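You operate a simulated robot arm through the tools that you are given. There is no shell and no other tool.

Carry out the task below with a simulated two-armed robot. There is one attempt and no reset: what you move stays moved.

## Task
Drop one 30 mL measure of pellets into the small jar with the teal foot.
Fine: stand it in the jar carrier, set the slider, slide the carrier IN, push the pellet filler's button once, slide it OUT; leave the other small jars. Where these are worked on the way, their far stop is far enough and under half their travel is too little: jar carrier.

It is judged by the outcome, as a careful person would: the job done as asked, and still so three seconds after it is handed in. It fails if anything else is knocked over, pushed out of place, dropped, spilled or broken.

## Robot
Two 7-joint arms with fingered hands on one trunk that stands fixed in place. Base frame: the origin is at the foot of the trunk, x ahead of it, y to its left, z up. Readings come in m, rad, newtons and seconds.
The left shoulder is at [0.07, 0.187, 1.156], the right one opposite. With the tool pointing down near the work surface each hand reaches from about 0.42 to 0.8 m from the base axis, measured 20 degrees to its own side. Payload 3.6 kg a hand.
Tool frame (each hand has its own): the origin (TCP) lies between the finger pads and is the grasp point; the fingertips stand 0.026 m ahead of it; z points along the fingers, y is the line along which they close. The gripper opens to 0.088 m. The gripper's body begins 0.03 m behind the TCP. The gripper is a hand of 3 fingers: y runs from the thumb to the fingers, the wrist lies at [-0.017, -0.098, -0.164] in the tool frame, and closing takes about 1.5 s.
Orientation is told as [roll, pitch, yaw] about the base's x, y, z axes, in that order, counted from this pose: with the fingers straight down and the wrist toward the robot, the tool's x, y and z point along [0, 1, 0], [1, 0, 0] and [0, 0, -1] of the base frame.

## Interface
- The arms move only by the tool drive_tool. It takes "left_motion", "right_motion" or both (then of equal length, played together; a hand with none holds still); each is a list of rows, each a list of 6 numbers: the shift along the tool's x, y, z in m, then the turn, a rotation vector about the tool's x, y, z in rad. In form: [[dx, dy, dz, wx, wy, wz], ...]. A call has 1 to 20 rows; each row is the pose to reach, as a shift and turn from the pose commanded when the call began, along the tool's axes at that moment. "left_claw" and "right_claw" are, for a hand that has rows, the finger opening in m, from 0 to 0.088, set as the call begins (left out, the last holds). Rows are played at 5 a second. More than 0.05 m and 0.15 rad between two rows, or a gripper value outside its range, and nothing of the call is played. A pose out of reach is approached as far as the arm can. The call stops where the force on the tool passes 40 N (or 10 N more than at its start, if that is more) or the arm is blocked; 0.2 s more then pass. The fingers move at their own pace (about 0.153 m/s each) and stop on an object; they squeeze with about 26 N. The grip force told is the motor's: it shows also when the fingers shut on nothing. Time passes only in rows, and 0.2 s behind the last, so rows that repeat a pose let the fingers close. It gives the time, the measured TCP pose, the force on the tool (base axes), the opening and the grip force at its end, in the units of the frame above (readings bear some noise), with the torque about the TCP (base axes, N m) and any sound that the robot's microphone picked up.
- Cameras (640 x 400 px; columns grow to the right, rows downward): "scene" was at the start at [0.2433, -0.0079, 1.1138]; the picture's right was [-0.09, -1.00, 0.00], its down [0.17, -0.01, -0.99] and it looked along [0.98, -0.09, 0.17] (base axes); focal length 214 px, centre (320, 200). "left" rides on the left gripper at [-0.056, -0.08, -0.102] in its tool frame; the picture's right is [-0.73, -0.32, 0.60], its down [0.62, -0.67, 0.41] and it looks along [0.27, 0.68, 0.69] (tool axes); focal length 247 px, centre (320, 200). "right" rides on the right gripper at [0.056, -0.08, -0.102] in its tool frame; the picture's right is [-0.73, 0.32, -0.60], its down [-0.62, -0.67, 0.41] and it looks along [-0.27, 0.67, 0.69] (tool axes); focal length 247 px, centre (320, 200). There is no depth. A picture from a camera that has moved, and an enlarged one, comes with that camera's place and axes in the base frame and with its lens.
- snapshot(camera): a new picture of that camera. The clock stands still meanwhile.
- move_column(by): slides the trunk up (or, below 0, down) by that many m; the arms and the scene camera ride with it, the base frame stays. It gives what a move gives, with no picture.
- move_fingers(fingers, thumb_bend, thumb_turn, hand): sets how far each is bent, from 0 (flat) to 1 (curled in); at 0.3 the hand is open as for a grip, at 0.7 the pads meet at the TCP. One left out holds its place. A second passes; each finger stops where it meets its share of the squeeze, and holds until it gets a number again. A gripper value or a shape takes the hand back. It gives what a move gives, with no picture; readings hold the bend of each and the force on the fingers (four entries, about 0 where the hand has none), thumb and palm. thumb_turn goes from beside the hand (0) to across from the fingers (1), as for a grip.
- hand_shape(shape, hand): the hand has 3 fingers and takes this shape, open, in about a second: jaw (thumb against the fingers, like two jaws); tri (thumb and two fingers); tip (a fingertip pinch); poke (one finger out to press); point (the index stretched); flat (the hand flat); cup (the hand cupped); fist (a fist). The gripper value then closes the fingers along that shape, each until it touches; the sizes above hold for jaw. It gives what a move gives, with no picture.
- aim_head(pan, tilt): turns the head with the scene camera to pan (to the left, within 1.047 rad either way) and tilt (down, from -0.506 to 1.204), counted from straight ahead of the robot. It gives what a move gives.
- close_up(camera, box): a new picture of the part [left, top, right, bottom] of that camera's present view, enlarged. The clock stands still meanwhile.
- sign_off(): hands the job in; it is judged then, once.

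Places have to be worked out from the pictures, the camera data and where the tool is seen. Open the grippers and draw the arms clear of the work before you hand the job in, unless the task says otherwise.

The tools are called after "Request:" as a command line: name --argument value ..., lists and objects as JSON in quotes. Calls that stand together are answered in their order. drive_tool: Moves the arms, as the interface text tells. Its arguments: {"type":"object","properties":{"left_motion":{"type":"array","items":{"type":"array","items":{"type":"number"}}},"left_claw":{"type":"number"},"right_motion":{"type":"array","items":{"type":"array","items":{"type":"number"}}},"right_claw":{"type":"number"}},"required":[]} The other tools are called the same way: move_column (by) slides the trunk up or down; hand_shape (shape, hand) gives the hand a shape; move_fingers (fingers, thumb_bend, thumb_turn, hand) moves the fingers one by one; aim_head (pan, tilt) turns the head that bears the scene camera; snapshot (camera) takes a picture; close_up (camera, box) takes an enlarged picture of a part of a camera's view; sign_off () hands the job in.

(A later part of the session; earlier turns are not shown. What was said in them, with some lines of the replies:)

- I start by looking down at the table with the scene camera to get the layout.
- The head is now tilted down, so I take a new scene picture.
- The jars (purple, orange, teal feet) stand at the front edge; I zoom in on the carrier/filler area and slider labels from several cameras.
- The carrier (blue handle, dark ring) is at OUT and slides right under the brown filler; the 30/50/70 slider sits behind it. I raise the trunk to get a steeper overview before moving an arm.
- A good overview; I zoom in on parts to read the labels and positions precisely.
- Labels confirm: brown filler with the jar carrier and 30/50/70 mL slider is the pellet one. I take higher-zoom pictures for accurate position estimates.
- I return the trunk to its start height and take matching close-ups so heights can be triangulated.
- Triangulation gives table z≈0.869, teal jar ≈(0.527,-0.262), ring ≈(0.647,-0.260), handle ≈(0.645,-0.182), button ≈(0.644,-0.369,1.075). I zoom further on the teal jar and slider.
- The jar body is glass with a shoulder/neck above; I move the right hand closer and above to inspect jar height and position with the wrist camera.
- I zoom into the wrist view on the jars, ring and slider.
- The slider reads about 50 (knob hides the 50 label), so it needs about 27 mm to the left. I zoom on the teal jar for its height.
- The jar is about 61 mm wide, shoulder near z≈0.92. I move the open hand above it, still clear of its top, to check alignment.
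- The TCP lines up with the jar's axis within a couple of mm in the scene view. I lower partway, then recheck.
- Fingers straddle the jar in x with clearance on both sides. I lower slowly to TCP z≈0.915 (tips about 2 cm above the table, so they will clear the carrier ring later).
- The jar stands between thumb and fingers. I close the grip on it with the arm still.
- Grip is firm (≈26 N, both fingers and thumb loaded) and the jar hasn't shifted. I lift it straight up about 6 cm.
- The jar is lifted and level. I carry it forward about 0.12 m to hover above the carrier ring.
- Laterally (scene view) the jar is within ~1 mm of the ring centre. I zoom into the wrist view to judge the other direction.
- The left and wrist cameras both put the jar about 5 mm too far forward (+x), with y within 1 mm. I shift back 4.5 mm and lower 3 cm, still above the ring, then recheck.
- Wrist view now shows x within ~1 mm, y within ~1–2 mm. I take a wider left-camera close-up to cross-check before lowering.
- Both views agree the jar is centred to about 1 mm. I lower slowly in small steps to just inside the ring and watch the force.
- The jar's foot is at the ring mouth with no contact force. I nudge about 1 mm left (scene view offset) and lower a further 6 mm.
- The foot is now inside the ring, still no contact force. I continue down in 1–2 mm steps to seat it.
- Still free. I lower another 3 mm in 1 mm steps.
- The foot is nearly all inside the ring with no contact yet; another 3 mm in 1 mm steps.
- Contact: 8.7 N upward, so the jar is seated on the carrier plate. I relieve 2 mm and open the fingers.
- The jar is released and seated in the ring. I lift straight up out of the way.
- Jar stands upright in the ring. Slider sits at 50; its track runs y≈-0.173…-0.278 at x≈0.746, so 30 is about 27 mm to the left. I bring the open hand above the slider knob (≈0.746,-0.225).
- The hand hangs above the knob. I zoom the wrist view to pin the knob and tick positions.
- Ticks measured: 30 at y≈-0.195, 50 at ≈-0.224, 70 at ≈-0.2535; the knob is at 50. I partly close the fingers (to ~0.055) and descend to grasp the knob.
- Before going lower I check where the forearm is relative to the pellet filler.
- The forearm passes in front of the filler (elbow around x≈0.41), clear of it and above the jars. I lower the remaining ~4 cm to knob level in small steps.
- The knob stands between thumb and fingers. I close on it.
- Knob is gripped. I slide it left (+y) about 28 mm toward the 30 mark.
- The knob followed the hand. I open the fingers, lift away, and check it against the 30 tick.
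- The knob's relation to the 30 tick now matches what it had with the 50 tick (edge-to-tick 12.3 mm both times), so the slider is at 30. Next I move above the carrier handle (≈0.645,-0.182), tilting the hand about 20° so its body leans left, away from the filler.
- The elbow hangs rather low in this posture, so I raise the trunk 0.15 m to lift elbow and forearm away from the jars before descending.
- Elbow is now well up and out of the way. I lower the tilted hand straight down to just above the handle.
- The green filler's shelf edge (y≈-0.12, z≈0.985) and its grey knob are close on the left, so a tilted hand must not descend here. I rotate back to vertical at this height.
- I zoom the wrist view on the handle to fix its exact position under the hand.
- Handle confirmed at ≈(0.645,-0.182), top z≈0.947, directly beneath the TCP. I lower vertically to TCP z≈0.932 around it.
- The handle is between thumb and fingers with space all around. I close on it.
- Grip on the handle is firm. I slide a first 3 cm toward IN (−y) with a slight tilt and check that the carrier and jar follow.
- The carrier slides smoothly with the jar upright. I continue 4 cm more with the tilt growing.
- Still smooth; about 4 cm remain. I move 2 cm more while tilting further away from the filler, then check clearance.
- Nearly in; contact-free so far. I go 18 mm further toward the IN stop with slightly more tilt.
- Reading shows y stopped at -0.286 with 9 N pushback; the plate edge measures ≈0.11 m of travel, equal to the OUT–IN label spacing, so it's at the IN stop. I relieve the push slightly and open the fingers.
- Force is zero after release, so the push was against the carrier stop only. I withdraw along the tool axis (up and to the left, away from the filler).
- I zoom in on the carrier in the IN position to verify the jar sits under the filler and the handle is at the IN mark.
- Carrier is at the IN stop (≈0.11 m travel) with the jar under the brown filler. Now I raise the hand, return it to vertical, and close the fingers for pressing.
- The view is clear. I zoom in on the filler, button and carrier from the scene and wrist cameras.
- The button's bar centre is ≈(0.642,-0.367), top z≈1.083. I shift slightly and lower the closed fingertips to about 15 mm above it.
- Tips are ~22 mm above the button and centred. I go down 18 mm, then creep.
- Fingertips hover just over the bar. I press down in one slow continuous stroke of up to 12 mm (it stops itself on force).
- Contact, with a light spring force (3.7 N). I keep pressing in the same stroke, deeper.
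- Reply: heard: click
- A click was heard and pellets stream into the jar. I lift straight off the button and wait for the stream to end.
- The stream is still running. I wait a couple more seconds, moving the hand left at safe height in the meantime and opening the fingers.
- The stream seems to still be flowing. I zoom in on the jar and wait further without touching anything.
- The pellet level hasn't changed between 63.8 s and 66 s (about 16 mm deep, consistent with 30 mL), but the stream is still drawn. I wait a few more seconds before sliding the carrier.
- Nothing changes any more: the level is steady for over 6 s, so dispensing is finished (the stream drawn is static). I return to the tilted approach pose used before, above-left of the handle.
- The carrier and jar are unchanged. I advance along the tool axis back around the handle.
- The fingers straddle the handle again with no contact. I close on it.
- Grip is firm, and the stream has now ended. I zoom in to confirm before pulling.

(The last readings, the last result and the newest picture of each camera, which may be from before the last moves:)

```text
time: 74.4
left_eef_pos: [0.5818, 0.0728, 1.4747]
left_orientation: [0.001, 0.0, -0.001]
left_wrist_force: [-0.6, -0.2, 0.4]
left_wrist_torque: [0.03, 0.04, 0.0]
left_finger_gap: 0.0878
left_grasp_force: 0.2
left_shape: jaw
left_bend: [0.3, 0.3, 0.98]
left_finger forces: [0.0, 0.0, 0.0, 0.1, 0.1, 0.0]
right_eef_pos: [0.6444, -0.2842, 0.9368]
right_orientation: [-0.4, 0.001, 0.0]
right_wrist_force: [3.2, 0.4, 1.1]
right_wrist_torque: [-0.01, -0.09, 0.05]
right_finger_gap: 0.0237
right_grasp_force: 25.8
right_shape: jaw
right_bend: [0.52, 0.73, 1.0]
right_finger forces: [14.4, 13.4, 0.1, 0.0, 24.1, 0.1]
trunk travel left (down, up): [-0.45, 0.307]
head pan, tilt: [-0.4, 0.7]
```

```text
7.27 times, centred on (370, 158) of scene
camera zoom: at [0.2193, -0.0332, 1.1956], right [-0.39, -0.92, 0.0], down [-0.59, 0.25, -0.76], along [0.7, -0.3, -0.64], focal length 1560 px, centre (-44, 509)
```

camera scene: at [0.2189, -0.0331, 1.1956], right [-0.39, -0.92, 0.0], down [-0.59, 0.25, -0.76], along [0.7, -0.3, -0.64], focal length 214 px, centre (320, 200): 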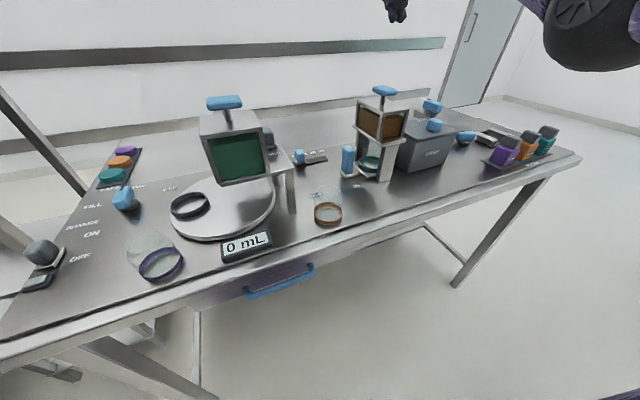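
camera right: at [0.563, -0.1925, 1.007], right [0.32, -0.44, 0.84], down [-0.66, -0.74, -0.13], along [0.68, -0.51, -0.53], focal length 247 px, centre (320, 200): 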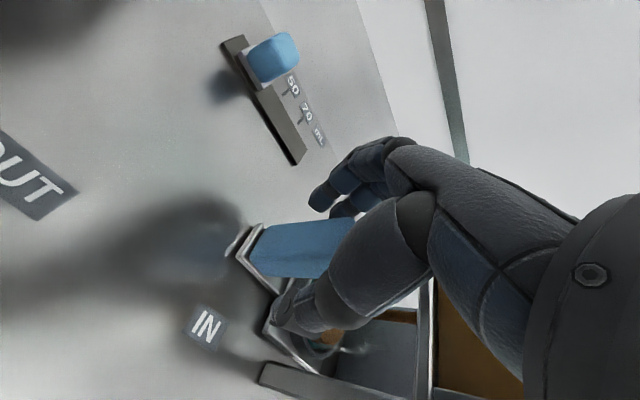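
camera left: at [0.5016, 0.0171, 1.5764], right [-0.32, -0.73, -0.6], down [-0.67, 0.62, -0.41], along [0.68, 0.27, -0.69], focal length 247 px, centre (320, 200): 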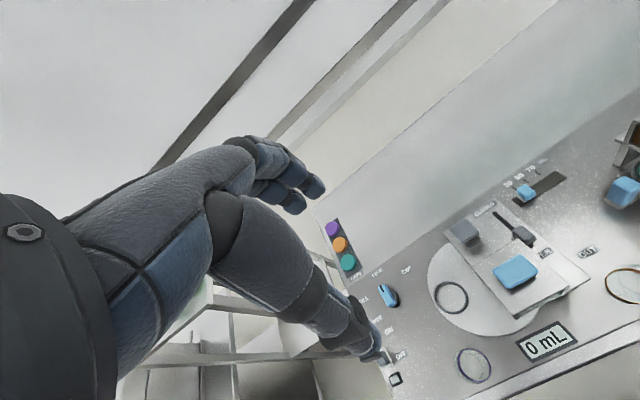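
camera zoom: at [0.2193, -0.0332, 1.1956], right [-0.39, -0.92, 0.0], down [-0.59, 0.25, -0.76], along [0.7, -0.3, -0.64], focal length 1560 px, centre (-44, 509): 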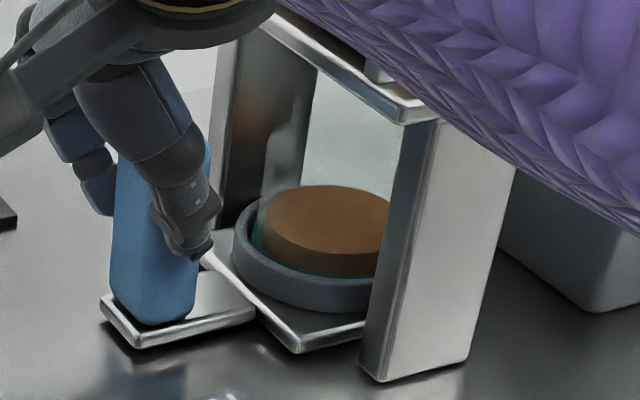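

Stream over, level steady, jar upright. I pull the carrier out 5 cm first, gradually untilting the hand.

Request:
drive_tool --right_motion '[[0.0054, 0, -0.0024, 0, 0.025, 0], [0.0108, 0, -0.0048, 0, 0.05, 0], [0.0161, 0, -0.0072, 0, 0.075, 0], [0.0215, 0, -0.0096, 0, 0.1, 0], [0.0269, 0, -0.012, 0, 0.125, 0], [0.0323, 0, -0.0144, 0, 0.15, 0], [0.0376, 0, -0.0168, 0, 0.175, 0], [0.043, 0, -0.0192, 0, 0.2, 0]]'

Request:
close_up --camera "scene" --box '[290, 90, 410, 190]'

Request:
snapshot --camera "right"

```text
time: 76.2
left_eef_pos: [0.579, 0.0728, 1.4742]
left_orientation: [0.0, -0.001, 0.0]
left_wrist_force: [0.7, -0.3, -0.7]
left_wrist_torque: [0.03, -0.02, -0.02]
left_finger_gap: 0.0876
left_grasp_force: 0.0
left_shape: jaw
left_bend: [0.3, 0.3, 0.98]
left_finger forces: [0.1, 0.1, 0.0, 0.0, 0.1, 0.1]
right_eef_pos: [0.6442, -0.2383, 0.9365]
right_orientation: [-0.201, 0.0, 0.001]
right_wrist_force: [-0.3, -1.0, 6.7]
right_wrist_torque: [-0.32, 0.02, -0.1]
right_finger_gap: 0.0238
right_grasp_force: 25.9
right_shape: jaw
right_bend: [0.52, 0.73, 1.0]
right_finger forces: [13.9, 13.6, 0.0, 0.0, 28.3, 0.1]
trunk travel left (down, up): [-0.45, 0.307]
head pan, tilt: [-0.4, 0.7]
```

```text
4.00 times, centred on (350, 140) of scene
camera zoom: at [0.2181, -0.0329, 1.1958], right [-0.39, -0.92, 0.0], down [-0.59, 0.25, -0.77], along [0.71, -0.3, -0.64], focal length 858 px, centre (200, 440)
```

zoom: 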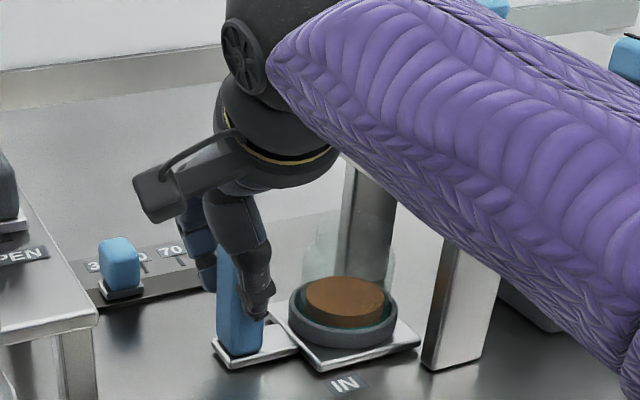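

```text
taken
camera right: at [0.5639, -0.1615, 1.0244], right [0.32, -0.6, 0.73], down [-0.66, -0.69, -0.28], along [0.68, -0.4, -0.62], focal length 247 px, centre (320, 200)
```

right: 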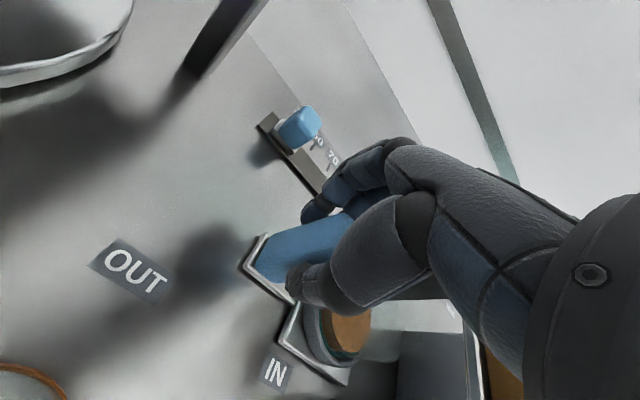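

Carrier and filled jar follow nicely. I continue 4 cm more, untilting further.

Request:
drive_tool --right_motion '[[0.0053, 0, -0.0011, 0, 0.021, 0], [0.0106, 0, -0.0022, 0, 0.043, 0], [0.0159, 0, -0.0033, 0, 0.064, 0], [0.0211, 0, -0.0045, 0, 0.086, 0], [0.0264, 0, -0.0056, 0, 0.107, 0], [0.0317, 0, -0.0067, 0, 0.129, 0], [0.037, 0, -0.0078, 0, 0.15, 0]]'

Request:
close_up --camera "scene" --box '[270, 90, 390, 190]'

Request:
snapshot --camera "right"

```text
time: 77.8
left_eef_pos: [0.579, 0.0715, 1.4743]
left_orientation: [0.0, 0.0, 0.0]
left_wrist_force: [-0.3, -0.3, -0.7]
left_wrist_torque: [-0.01, -0.01, 0.01]
left_finger_gap: 0.0874
left_grasp_force: 0.0
left_shape: jaw
left_bend: [0.3, 0.3, 0.98]
left_finger forces: [0.1, 0.0, 0.0, 0.0, 0.0, 0.1]
right_eef_pos: [0.6438, -0.1989, 0.9376]
right_orientation: [-0.049, -0.002, 0.003]
right_wrist_force: [-0.1, -0.3, 7.4]
right_wrist_torque: [-0.33, 0.05, -0.08]
right_finger_gap: 0.0237
right_grasp_force: 26.0
right_shape: jaw
right_bend: [0.52, 0.73, 1.0]
right_finger forces: [14.1, 13.5, 0.1, 0.1, 28.4, 0.1]
trunk travel left (down, up): [-0.45, 0.307]
head pan, tilt: [-0.4, 0.7]
```

```text
4.00 times, centred on (330, 140) of scene
camera zoom: at [0.2181, -0.0329, 1.1958], right [-0.39, -0.92, 0.0], down [-0.59, 0.25, -0.77], along [0.71, -0.3, -0.64], focal length 858 px, centre (280, 440)
```

zoom: 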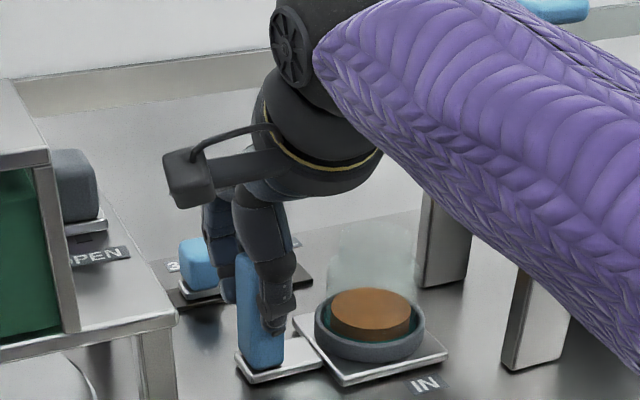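

```text
taken
camera right: at [0.5638, -0.1373, 1.0348], right [0.32, -0.7, 0.64], down [-0.66, -0.64, -0.38], along [0.68, -0.3, -0.67], focal length 247 px, centre (320, 200)
```

right: 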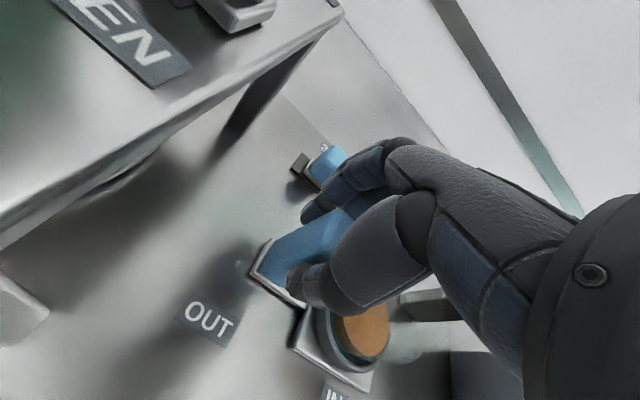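

About 18 mm remain to the OUT stop. I move 16 mm, then creep to feel the stop.

Request:
drive_tool --right_motion '[[0.004, 0, -0.0002, 0, 0.012, 0], [0.008, 0, -0.0004, 0, 0.024, 0], [0.012, 0, -0.0006, 0, 0.036, 0], [0.016, 0, -0.0008, 0, 0.048, 0], [0.018, 0, -0.0009, 0, 0.048, 0]]'

Request:
close_up --camera "scene" --box '[260, 100, 380, 200]'

```text
time: 79.0
left_eef_pos: [0.5802, 0.0722, 1.4738]
left_orientation: [0.001, 0.002, 0.001]
left_wrist_force: [0.4, -0.5, 0.5]
left_wrist_torque: [0.0, 0.02, -0.01]
left_finger_gap: 0.0879
left_grasp_force: 0.0
left_shape: jaw
left_bend: [0.3, 0.3, 0.98]
left_finger forces: [0.0, 0.0, 0.0, 0.1, 0.0, 0.0]
right_eef_pos: [0.6432, -0.1812, 0.9365]
right_orientation: [-0.004, -0.001, -0.001]
right_wrist_force: [2.9, -1.3, 7.8]
right_wrist_torque: [-0.39, 0.04, -0.08]
right_finger_gap: 0.0239
right_grasp_force: 26.5
right_shape: jaw
right_bend: [0.52, 0.73, 1.0]
right_finger forces: [14.7, 14.4, 0.0, 0.0, 27.7, 0.1]
trunk travel left (down, up): [-0.45, 0.307]
head pan, tilt: [-0.4, 0.7]
```

```text
4.00 times, centred on (320, 150) of scene
camera zoom: at [0.2183, -0.0332, 1.1958], right [-0.39, -0.92, 0.0], down [-0.59, 0.25, -0.77], along [0.7, -0.3, -0.64], focal length 858 px, centre (320, 400)
```

zoom: 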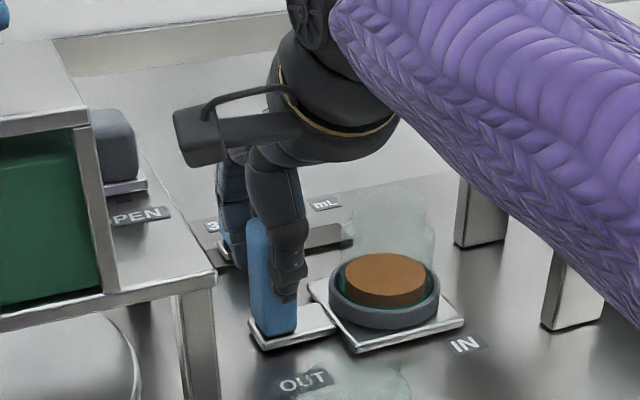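

The handle is back at the OUT mark. I nudge 4 mm further to feel for the stop.

Request:
drive_tool --right_motion '[[0.002, 0, 0, 0, 0, 0], [0.004, 0, 0, 0, 0, 0]]'

```text
time: 79.6
left_eef_pos: [0.58, 0.0703, 1.4762]
left_orientation: [-0.001, -0.002, 0.001]
left_wrist_force: [0.0, -0.7, 0.1]
left_wrist_torque: [0.01, 0.02, 0.01]
left_finger_gap: 0.0878
left_grasp_force: 0.1
left_shape: jaw
left_bend: [0.3, 0.3, 0.98]
left_finger forces: [0.1, 0.0, 0.0, 0.1, 0.0, 0.1]
right_eef_pos: [0.6456, -0.1798, 0.9383]
right_orientation: [-0.006, -0.001, -0.001]
right_wrist_force: [0.0, -10.9, 10.6]
right_wrist_torque: [-0.5, 0.06, -0.21]
right_finger_gap: 0.0238
right_grasp_force: 25.8
right_shape: jaw
right_bend: [0.52, 0.73, 1.0]
right_finger forces: [14.2, 14.6, 0.0, 0.0, 29.2, 0.0]
trunk travel left (down, up): [-0.45, 0.307]
head pan, tilt: [-0.4, 0.7]
```

−10.9 N in y confirms the OUT stop. I relieve the load and open the fingers.

Request:
drive_tool --right_motion '[[-0.002, 0, -0.0005, 0, 0, 0], [-0.004, 0, -0.001, 0, 0, 0]]'

Request:
drive_tool --right_motion '[[0, 0, 0, 0, 0, 0], [0, 0, 0, 0, 0, 0], [0, 0, 0, 0, 0, 0], [0, 0, 0, 0, 0, 0], [0, 0, 0, 0, 0, 0]]' --right_claw 0.06

Request:
close_up --camera "scene" --box '[260, 100, 380, 200]'

Request:
snapshot --camera "right"

```text
time: 80.2
left_eef_pos: [0.5805, 0.0727, 1.4741]
left_orientation: [-0.001, -0.001, 0.0]
left_wrist_force: [-0.2, -0.3, 0.8]
left_wrist_torque: [-0.01, 0.03, -0.01]
left_finger_gap: 0.0875
left_grasp_force: 0.1
left_shape: jaw
left_bend: [0.3, 0.3, 0.98]
left_finger forces: [0.0, 0.0, 0.1, 0.1, 0.0, 0.0]
right_eef_pos: [0.6453, -0.181, 0.9361]
right_orientation: [-0.001, 0.0, 0.004]
right_wrist_force: [0.9, -4.5, 7.7]
right_wrist_torque: [-0.39, 0.07, -0.18]
right_finger_gap: 0.024
right_grasp_force: 26.5
right_shape: jaw
right_bend: [0.52, 0.73, 1.0]
right_finger forces: [15.4, 14.2, 0.0, 0.0, 28.1, 0.0]
trunk travel left (down, up): [-0.45, 0.307]
head pan, tilt: [-0.4, 0.7]
```

```text
time: 81.4
left_eef_pos: [0.5802, 0.0727, 1.4748]
left_orientation: [0.001, 0.001, -0.001]
left_wrist_force: [-0.1, 0.3, 0.5]
left_wrist_torque: [0.03, -0.02, -0.02]
left_finger_gap: 0.0879
left_grasp_force: 0.0
left_shape: jaw
left_bend: [0.3, 0.3, 0.98]
left_finger forces: [0.0, 0.0, 0.0, 0.0, 0.0, 0.0]
right_eef_pos: [0.6452, -0.1818, 0.9366]
right_orientation: [-0.004, 0.0, 0.002]
right_wrist_force: [0.1, 0.9, -0.1]
right_wrist_torque: [0.02, 0.01, -0.02]
right_finger_gap: 0.0595
right_grasp_force: 0.0
right_shape: jaw
right_bend: [0.36, 0.57, 1.0]
right_finger forces: [0.0, 0.0, 0.0, 0.0, 0.0, 0.1]
trunk travel left (down, up): [-0.45, 0.307]
head pan, tilt: [-0.4, 0.7]
```

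```text
4.00 times, centred on (320, 150) of scene
camera zoom: at [0.2188, -0.0332, 1.1957], right [-0.39, -0.92, 0.0], down [-0.59, 0.25, -0.76], along [0.7, -0.3, -0.64], focal length 858 px, centre (320, 400)
```

zoom: 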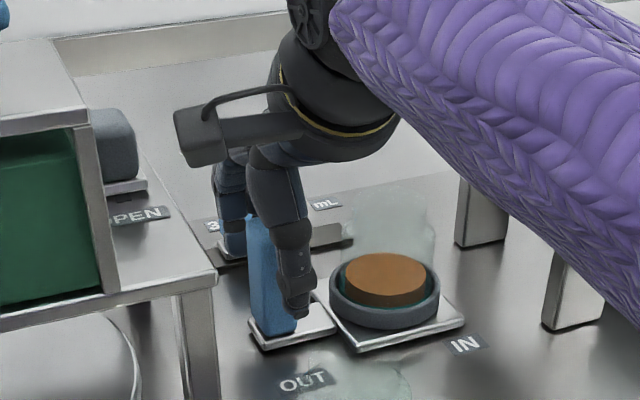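

```text
taken
camera right: at [0.5641, -0.1246, 1.037], right [0.32, -0.73, 0.6], down [-0.66, -0.63, -0.41], along [0.68, -0.27, -0.69], focal length 247 px, centre (320, 200)
```

right: 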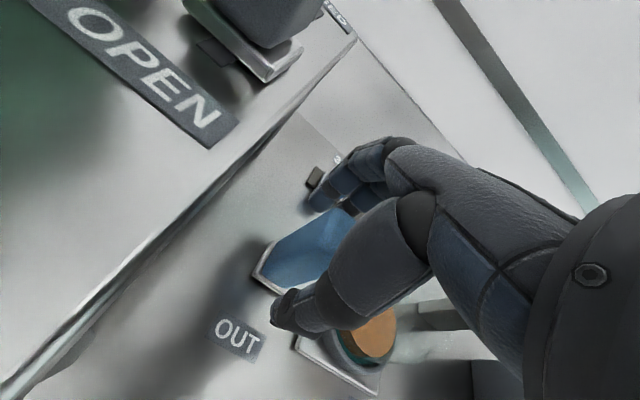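

Released cleanly. I lift straight up and then draw the arm back clear of the work.

Request:
drive_tool --right_motion '[[0, 0, -0.02, 0, 0, 0], [0, 0, -0.045, 0, 0, 0], [0, 0, -0.08, 0, 0, 0], [0, 0, -0.12, 0, 0, 0], [0, 0, -0.165, 0, 0, 0], [0, 0, -0.21, 0, 0, 0], [0, 0, -0.255, 0, 0, 0], [0, 0, -0.3, 0, 0, 0]]'

Request:
drive_tool --right_motion '[[-0.02, -0.04, 0, 0, 0, 0], [-0.04, -0.08, 0, 0, 0, 0], [-0.06, -0.12, -0.02, 0, 0, 0], [-0.08, -0.16, -0.04, 0, 0, 0], [-0.1, -0.2, -0.06, 0, 0, 0], [-0.12, -0.24, -0.08, 0, 0, 0], [-0.14, -0.27, -0.1, 0, 0, 0], [-0.14, -0.27, -0.1, 0, 0, 0]]' --right_claw 0.088

Request:
snapshot --camera "scene"

Request:
close_up --camera "scene" --box '[260, 80, 440, 230]'

Request:
snapshot --camera "left"

```text
time: 83.2
left_eef_pos: [0.5799, 0.074, 1.4739]
left_orientation: [-0.001, 0.0, 0.0]
left_wrist_force: [0.0, -0.7, 0.0]
left_wrist_torque: [0.0, 0.02, 0.0]
left_finger_gap: 0.0873
left_grasp_force: 0.1
left_shape: jaw
left_bend: [0.3, 0.3, 0.98]
left_finger forces: [0.0, 0.1, 0.1, 0.0, 0.0, 0.0]
right_eef_pos: [0.6453, -0.1821, 1.2375]
right_orientation: [-0.004, 0.002, 0.001]
right_wrist_force: [0.3, -0.5, -0.1]
right_wrist_torque: [0.01, -0.01, -0.01]
right_finger_gap: 0.0595
right_grasp_force: 0.0
right_shape: jaw
right_bend: [0.36, 0.57, 1.0]
right_finger forces: [0.0, 0.1, 0.0, 0.0, 0.0, 0.0]
trunk travel left (down, up): [-0.45, 0.307]
head pan, tilt: [-0.4, 0.7]
```

```text
time: 85.0
left_eef_pos: [0.5819, 0.0715, 1.4738]
left_orientation: [0.001, -0.001, 0.0]
left_wrist_force: [-0.4, 0.2, 0.4]
left_wrist_torque: [-0.01, -0.02, 0.03]
left_finger_gap: 0.0875
left_grasp_force: 0.0
left_shape: jaw
left_bend: [0.3, 0.3, 0.98]
left_finger forces: [0.0, 0.1, 0.0, 0.0, 0.1, 0.0]
right_eef_pos: [0.3754, -0.3202, 1.336]
right_orientation: [-0.001, 0.003, 0.001]
right_wrist_force: [0.5, -0.1, 0.1]
right_wrist_torque: [-0.03, 0.03, -0.01]
right_finger_gap: 0.0877
right_grasp_force: 0.1
right_shape: jaw
right_bend: [0.3, 0.3, 0.97]
right_finger forces: [0.1, 0.0, 0.1, 0.1, 0.0, 0.0]
trunk travel left (down, up): [-0.45, 0.307]
head pan, tilt: [-0.4, 0.7]
```

```text
taken
camera scene: at [0.2194, -0.0331, 1.1955], right [-0.39, -0.92, 0.0], down [-0.59, 0.25, -0.76], along [0.7, -0.3, -0.64], focal length 214 px, centre (320, 200)
```

scene: 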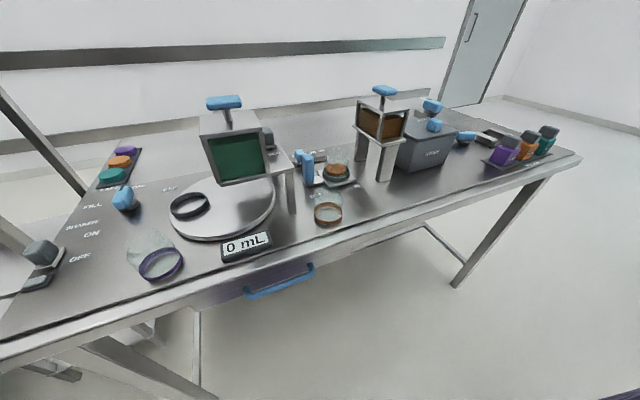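

```text
2.67 times, centred on (350, 155) of scene
camera zoom: at [0.2194, -0.0331, 1.1955], right [-0.39, -0.92, 0.0], down [-0.59, 0.25, -0.76], along [0.7, -0.3, -0.64], focal length 572 px, centre (240, 320)
```

zoom: 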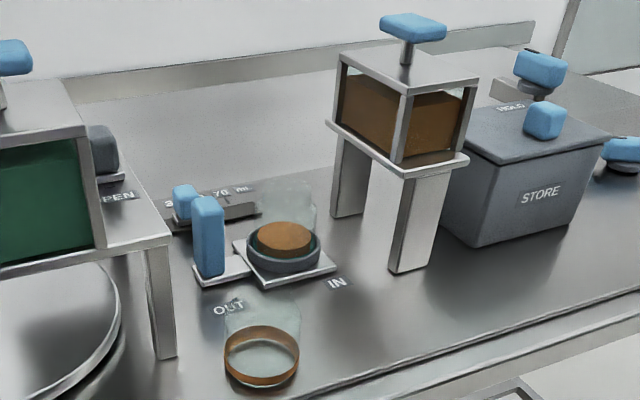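

```text
taken
camera left: at [0.5022, 0.017, 1.5762], right [-0.32, -0.73, -0.6], down [-0.67, 0.62, -0.41], along [0.67, 0.27, -0.69], focal length 247 px, centre (320, 200)
```

left: 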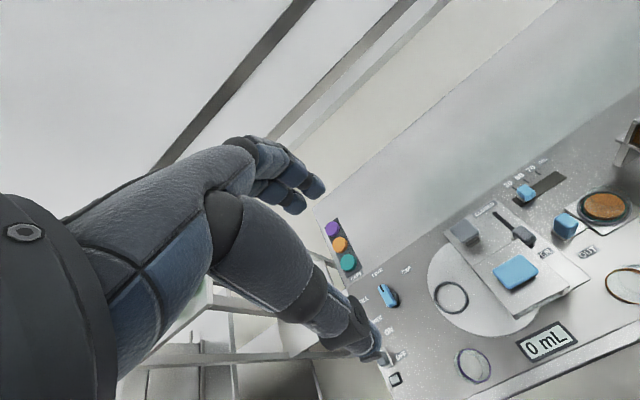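

Everything looks in place; a last zoom to verify slider at 30, jar upright with pellets, and nothing spilled.

Request:
close_up --camera "scene" --box '[290, 140, 400, 230]'

Request:
close_up --camera "left" --box '[490, 140, 640, 250]'

Request:
close_up --camera "left" --box '[500, 150, 580, 215]'

```text
4.44 times, centred on (345, 185) of scene
camera zoom: at [0.2194, -0.0331, 1.1955], right [-0.39, -0.92, 0.0], down [-0.59, 0.25, -0.76], along [0.7, -0.3, -0.64], focal length 953 px, centre (209, 267)
```

zoom: 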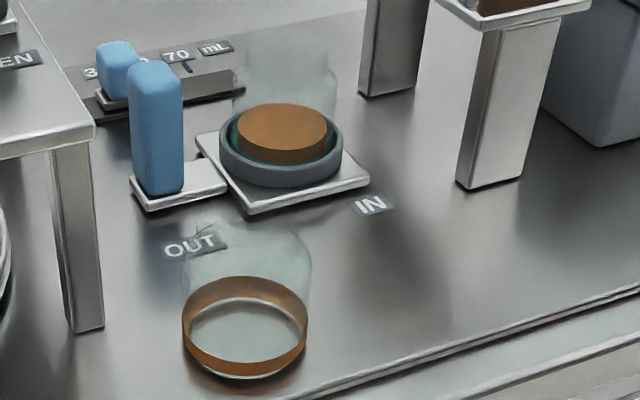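

```text
3.64 times, centred on (565, 195) of left
camera zoom: at [0.5022, 0.017, 1.5762], right [-0.32, -0.73, -0.6], down [-0.67, 0.62, -0.41], along [0.67, 0.27, -0.69], focal length 898 px, centre (-571, 218)
```

zoom: 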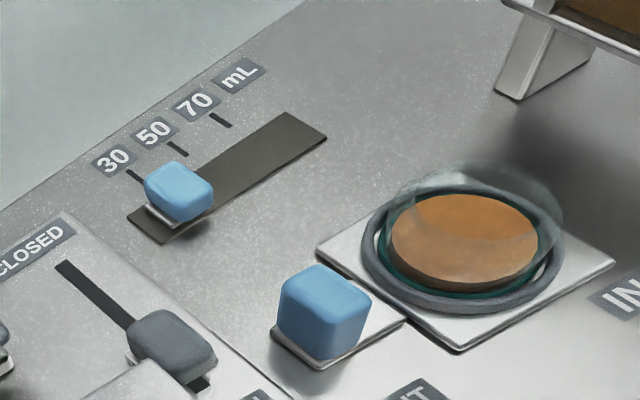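

```text
6.15 times, centred on (540, 182) of left
camera zoom: at [0.5022, 0.017, 1.5762], right [-0.32, -0.73, -0.6], down [-0.67, 0.62, -0.41], along [0.67, 0.27, -0.69], focal length 1520 px, centre (-1034, 308)
```

zoom: 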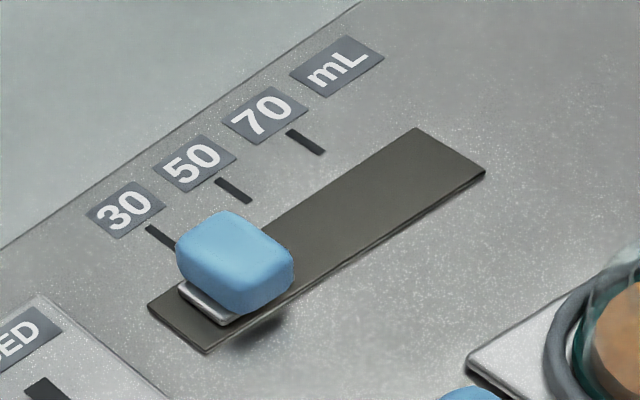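

The slider stands at 30, the carrier is at OUT, and the teal-foot jar is upright in it holding one measure of pellets. I see no spills, the other jars are where they were, and both hands are open and clear, so I hand the job in.

Request:
sign_off

```text
The job is handed in.
```

I dropped one 30 mL measure of pellets into the teal-foot jar and handed the job in; I haven't seen the verdict.

- **Jar:** it stands upright in the jar carrier. The pellets are about 16 mm deep, which fits 30 mL by my estimate; there was no direct volume reading.
- **Slider:** it was at 50 and is now at 30, lined up with the tick in the pictures.
- **Carrier:** it went IN to its stop, about 0.11 m of travel, and came back OUT to the other stop.
- **Button:** I pressed the pellet filler's button once and heard one click. The stream was still drawn for about 14 s, although the level had stopped rising within a few seconds. I moved the carrier only after the stream had ended.
- **Rest of the table:** the last pictures show no spilled pellets and the other small jars where they were. Both hands are open and clear of the work.
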